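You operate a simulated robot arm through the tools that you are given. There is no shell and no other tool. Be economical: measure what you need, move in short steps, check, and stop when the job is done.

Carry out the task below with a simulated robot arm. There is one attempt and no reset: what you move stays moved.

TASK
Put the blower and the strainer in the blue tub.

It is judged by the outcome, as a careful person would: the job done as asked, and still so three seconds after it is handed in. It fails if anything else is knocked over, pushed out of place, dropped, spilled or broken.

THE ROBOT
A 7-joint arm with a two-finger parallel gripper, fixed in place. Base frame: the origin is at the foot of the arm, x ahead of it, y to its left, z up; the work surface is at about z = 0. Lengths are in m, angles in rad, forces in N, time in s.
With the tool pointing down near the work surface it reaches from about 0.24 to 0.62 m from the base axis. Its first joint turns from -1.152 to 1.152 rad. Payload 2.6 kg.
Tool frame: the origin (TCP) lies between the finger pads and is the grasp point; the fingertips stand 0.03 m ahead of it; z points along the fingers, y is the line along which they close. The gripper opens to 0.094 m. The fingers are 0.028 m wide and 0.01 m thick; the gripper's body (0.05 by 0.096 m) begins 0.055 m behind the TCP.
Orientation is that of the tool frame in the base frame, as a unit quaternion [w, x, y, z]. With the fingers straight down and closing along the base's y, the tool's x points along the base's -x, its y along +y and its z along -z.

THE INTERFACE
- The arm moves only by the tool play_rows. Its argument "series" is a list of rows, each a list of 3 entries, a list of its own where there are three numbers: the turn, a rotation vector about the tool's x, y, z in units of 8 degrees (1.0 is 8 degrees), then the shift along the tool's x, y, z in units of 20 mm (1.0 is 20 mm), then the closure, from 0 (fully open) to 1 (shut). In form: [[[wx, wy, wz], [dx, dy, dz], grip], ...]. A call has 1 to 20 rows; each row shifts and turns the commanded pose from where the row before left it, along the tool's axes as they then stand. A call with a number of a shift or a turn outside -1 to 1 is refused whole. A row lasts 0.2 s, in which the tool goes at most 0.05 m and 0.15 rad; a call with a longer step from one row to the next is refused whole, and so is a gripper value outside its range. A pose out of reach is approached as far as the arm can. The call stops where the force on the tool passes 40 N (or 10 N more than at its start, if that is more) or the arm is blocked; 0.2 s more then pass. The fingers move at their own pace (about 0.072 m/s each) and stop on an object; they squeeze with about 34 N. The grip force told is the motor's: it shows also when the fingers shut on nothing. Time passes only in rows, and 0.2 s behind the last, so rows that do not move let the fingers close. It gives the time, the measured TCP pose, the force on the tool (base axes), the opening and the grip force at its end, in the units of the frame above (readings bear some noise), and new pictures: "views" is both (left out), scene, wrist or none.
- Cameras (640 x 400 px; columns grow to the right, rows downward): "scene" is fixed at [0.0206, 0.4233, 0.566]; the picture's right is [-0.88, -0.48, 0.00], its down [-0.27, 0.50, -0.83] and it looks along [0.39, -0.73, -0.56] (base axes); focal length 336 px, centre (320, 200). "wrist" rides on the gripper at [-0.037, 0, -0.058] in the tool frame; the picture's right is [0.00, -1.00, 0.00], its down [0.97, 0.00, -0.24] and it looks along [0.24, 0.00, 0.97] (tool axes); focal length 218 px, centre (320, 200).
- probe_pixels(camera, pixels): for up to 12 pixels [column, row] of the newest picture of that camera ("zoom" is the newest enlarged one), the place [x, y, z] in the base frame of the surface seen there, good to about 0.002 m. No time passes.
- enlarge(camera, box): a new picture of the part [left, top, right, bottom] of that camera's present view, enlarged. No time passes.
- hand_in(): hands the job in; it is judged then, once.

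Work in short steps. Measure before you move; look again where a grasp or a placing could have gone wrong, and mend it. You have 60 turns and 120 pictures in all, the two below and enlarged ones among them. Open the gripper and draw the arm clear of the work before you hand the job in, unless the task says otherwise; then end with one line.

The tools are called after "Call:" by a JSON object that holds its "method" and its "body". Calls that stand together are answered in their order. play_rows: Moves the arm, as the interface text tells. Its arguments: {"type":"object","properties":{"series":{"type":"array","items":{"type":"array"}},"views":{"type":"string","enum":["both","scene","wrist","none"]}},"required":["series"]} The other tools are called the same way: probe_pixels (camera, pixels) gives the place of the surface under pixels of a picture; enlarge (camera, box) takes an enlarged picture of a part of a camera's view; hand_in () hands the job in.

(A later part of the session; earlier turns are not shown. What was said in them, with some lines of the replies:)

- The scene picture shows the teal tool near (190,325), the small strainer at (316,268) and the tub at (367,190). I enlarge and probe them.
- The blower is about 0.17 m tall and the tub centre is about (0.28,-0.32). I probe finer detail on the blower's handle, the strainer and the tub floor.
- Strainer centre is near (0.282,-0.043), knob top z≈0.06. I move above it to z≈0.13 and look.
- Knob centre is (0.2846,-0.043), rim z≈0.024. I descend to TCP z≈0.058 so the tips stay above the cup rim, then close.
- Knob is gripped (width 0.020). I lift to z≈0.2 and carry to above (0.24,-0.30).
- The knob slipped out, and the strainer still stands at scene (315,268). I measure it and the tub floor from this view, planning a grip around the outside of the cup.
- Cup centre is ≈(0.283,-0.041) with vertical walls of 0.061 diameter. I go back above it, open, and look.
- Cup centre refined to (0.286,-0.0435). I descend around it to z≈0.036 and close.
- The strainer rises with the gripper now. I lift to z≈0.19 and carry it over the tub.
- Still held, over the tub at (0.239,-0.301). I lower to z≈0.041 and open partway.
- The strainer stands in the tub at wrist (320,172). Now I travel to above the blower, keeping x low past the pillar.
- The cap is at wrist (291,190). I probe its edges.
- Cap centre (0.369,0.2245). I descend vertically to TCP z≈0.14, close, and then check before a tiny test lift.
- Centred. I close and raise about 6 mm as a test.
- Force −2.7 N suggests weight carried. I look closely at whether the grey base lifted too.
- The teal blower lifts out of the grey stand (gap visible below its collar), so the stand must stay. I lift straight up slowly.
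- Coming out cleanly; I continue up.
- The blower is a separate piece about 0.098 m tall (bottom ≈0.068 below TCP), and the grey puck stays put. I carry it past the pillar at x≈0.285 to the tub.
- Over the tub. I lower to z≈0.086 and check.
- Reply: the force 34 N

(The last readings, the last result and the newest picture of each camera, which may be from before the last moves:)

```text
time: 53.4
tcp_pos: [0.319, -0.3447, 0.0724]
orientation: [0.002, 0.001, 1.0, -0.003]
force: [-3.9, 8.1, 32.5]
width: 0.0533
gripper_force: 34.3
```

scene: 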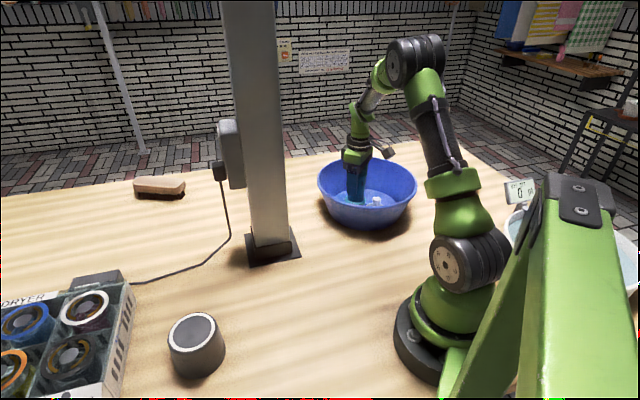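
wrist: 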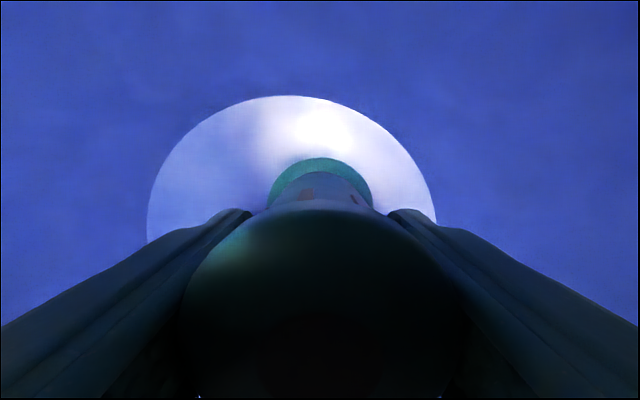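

Contact with the tub floor. I ease up 2 mm, open partway, and withdraw upward.

Call:
{"method": "play_rows", "body": {"series": [[[0, 0, 0], [0, 0, -0.13], 1], [[0, 0, 0], [0, 0, 0], 0.3], [[0, 0, 0], [0, 0, 0], 0.15], [[0, 0, 0], [0, 0, 0], 0.15], [[0, 0, 0], [0, 0, 0], 0.15], [[0, 0, 0], [0, 0, -0.5], 0.15], [[0, 0, 0], [0, 0, -1], 0.15], [[0, 0, 0], [0, 0, -1], 0.15], [[0, 0, 0], [0, 0, -1], 0.15], [[0, 0, 0], [0, 0, -1], 0.15], [[0, 0, 0], [0, 0, -1], 0], [[0, 0, 0], [0, 0, -1], 0], [[0, 0, 0], [0, 0, -1], 0], [[0, 0, 0], [0, 0, -1], 0], [[0, 0, 0], [0, 0, -1], 0], [[0, 0, 0], [0, 0, -1], 0], [[0, 0, 0], [0, 0, 0], 0]]}}

```text
time: 57.0
tcp_pos: [0.3183, -0.344, 0.2852]
orientation: [0.0, 0.0, 1.0, 0.0]
force: [-0.2, -0.5, 0.3]
width: 0.0938
gripper_force: 0.1
```

scene: 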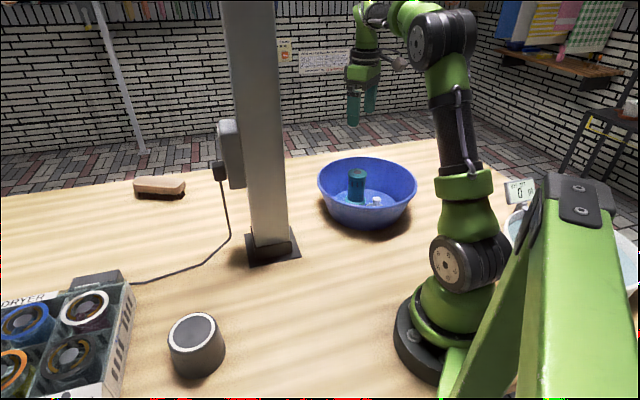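
wrist: 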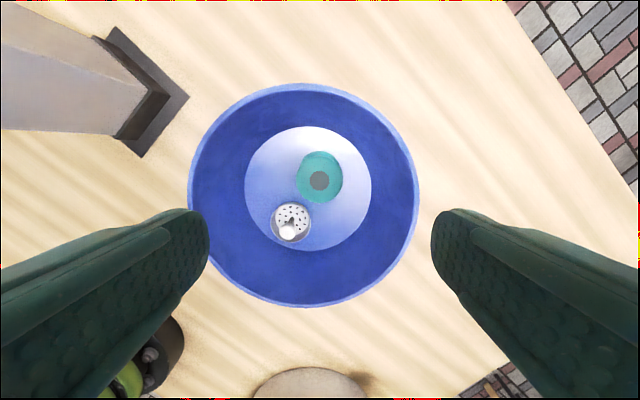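

Both stand in the tub, and nothing else has moved. I draw the arm aside from above the tub.

Call:
{"method": "play_rows", "body": {"series": [[[0, 0, 0], [0.3, 1, -0.5], 0], [[0, 0, 0], [0.3, 1, -0.5], 0], [[0, 0, 0], [0.3, 1, -0.5], 0], [[0, 0, 0], [0.3, 1, -0.5], 0], [[0, 0, 0], [0.3, 1, 0], 0], [[0, 0, 0], [0, 1, 0], 0], [[0, 0, 0], [0, 1, 0], 0], [[0, 0, 0], [0, 1, 0], 0], [[0, 0, 0], [0, 1, 0], 0], [[0, 0, 0], [0, 1, 0], 0], [[0, 0, 0], [0, 1, 0], 0], [[0, 0, 0], [0, 1, 0], 0], [[0, 0, 0], [0, 0, 0], 0]], "views": "scene"}}

```text
time: 59.8
tcp_pos: [0.2883, -0.1041, 0.3229]
orientation: [-0.001, 0.0, 1.0, 0.0]
force: [-1.2, -0.9, -0.7]
width: 0.0941
gripper_force: 0.1
```

scene: 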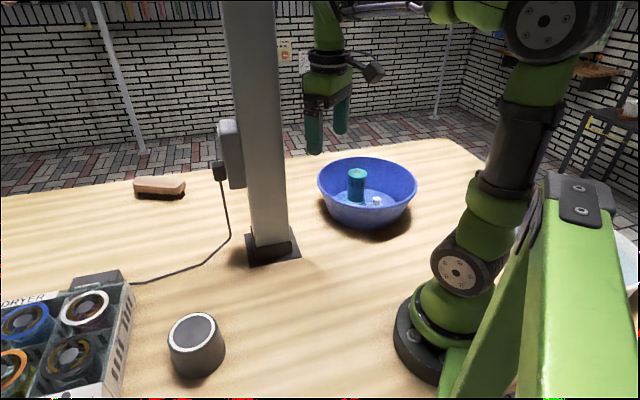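

The scene is settled: both items are in the tub, the gripper is open and clear.

Call:
{"method": "hand_in", "body": {}}

```text
The job is handed in.
```

The blower and the strainer are both standing upright in the blue tub, and the grey stand under the blower and everything else stayed where they were.
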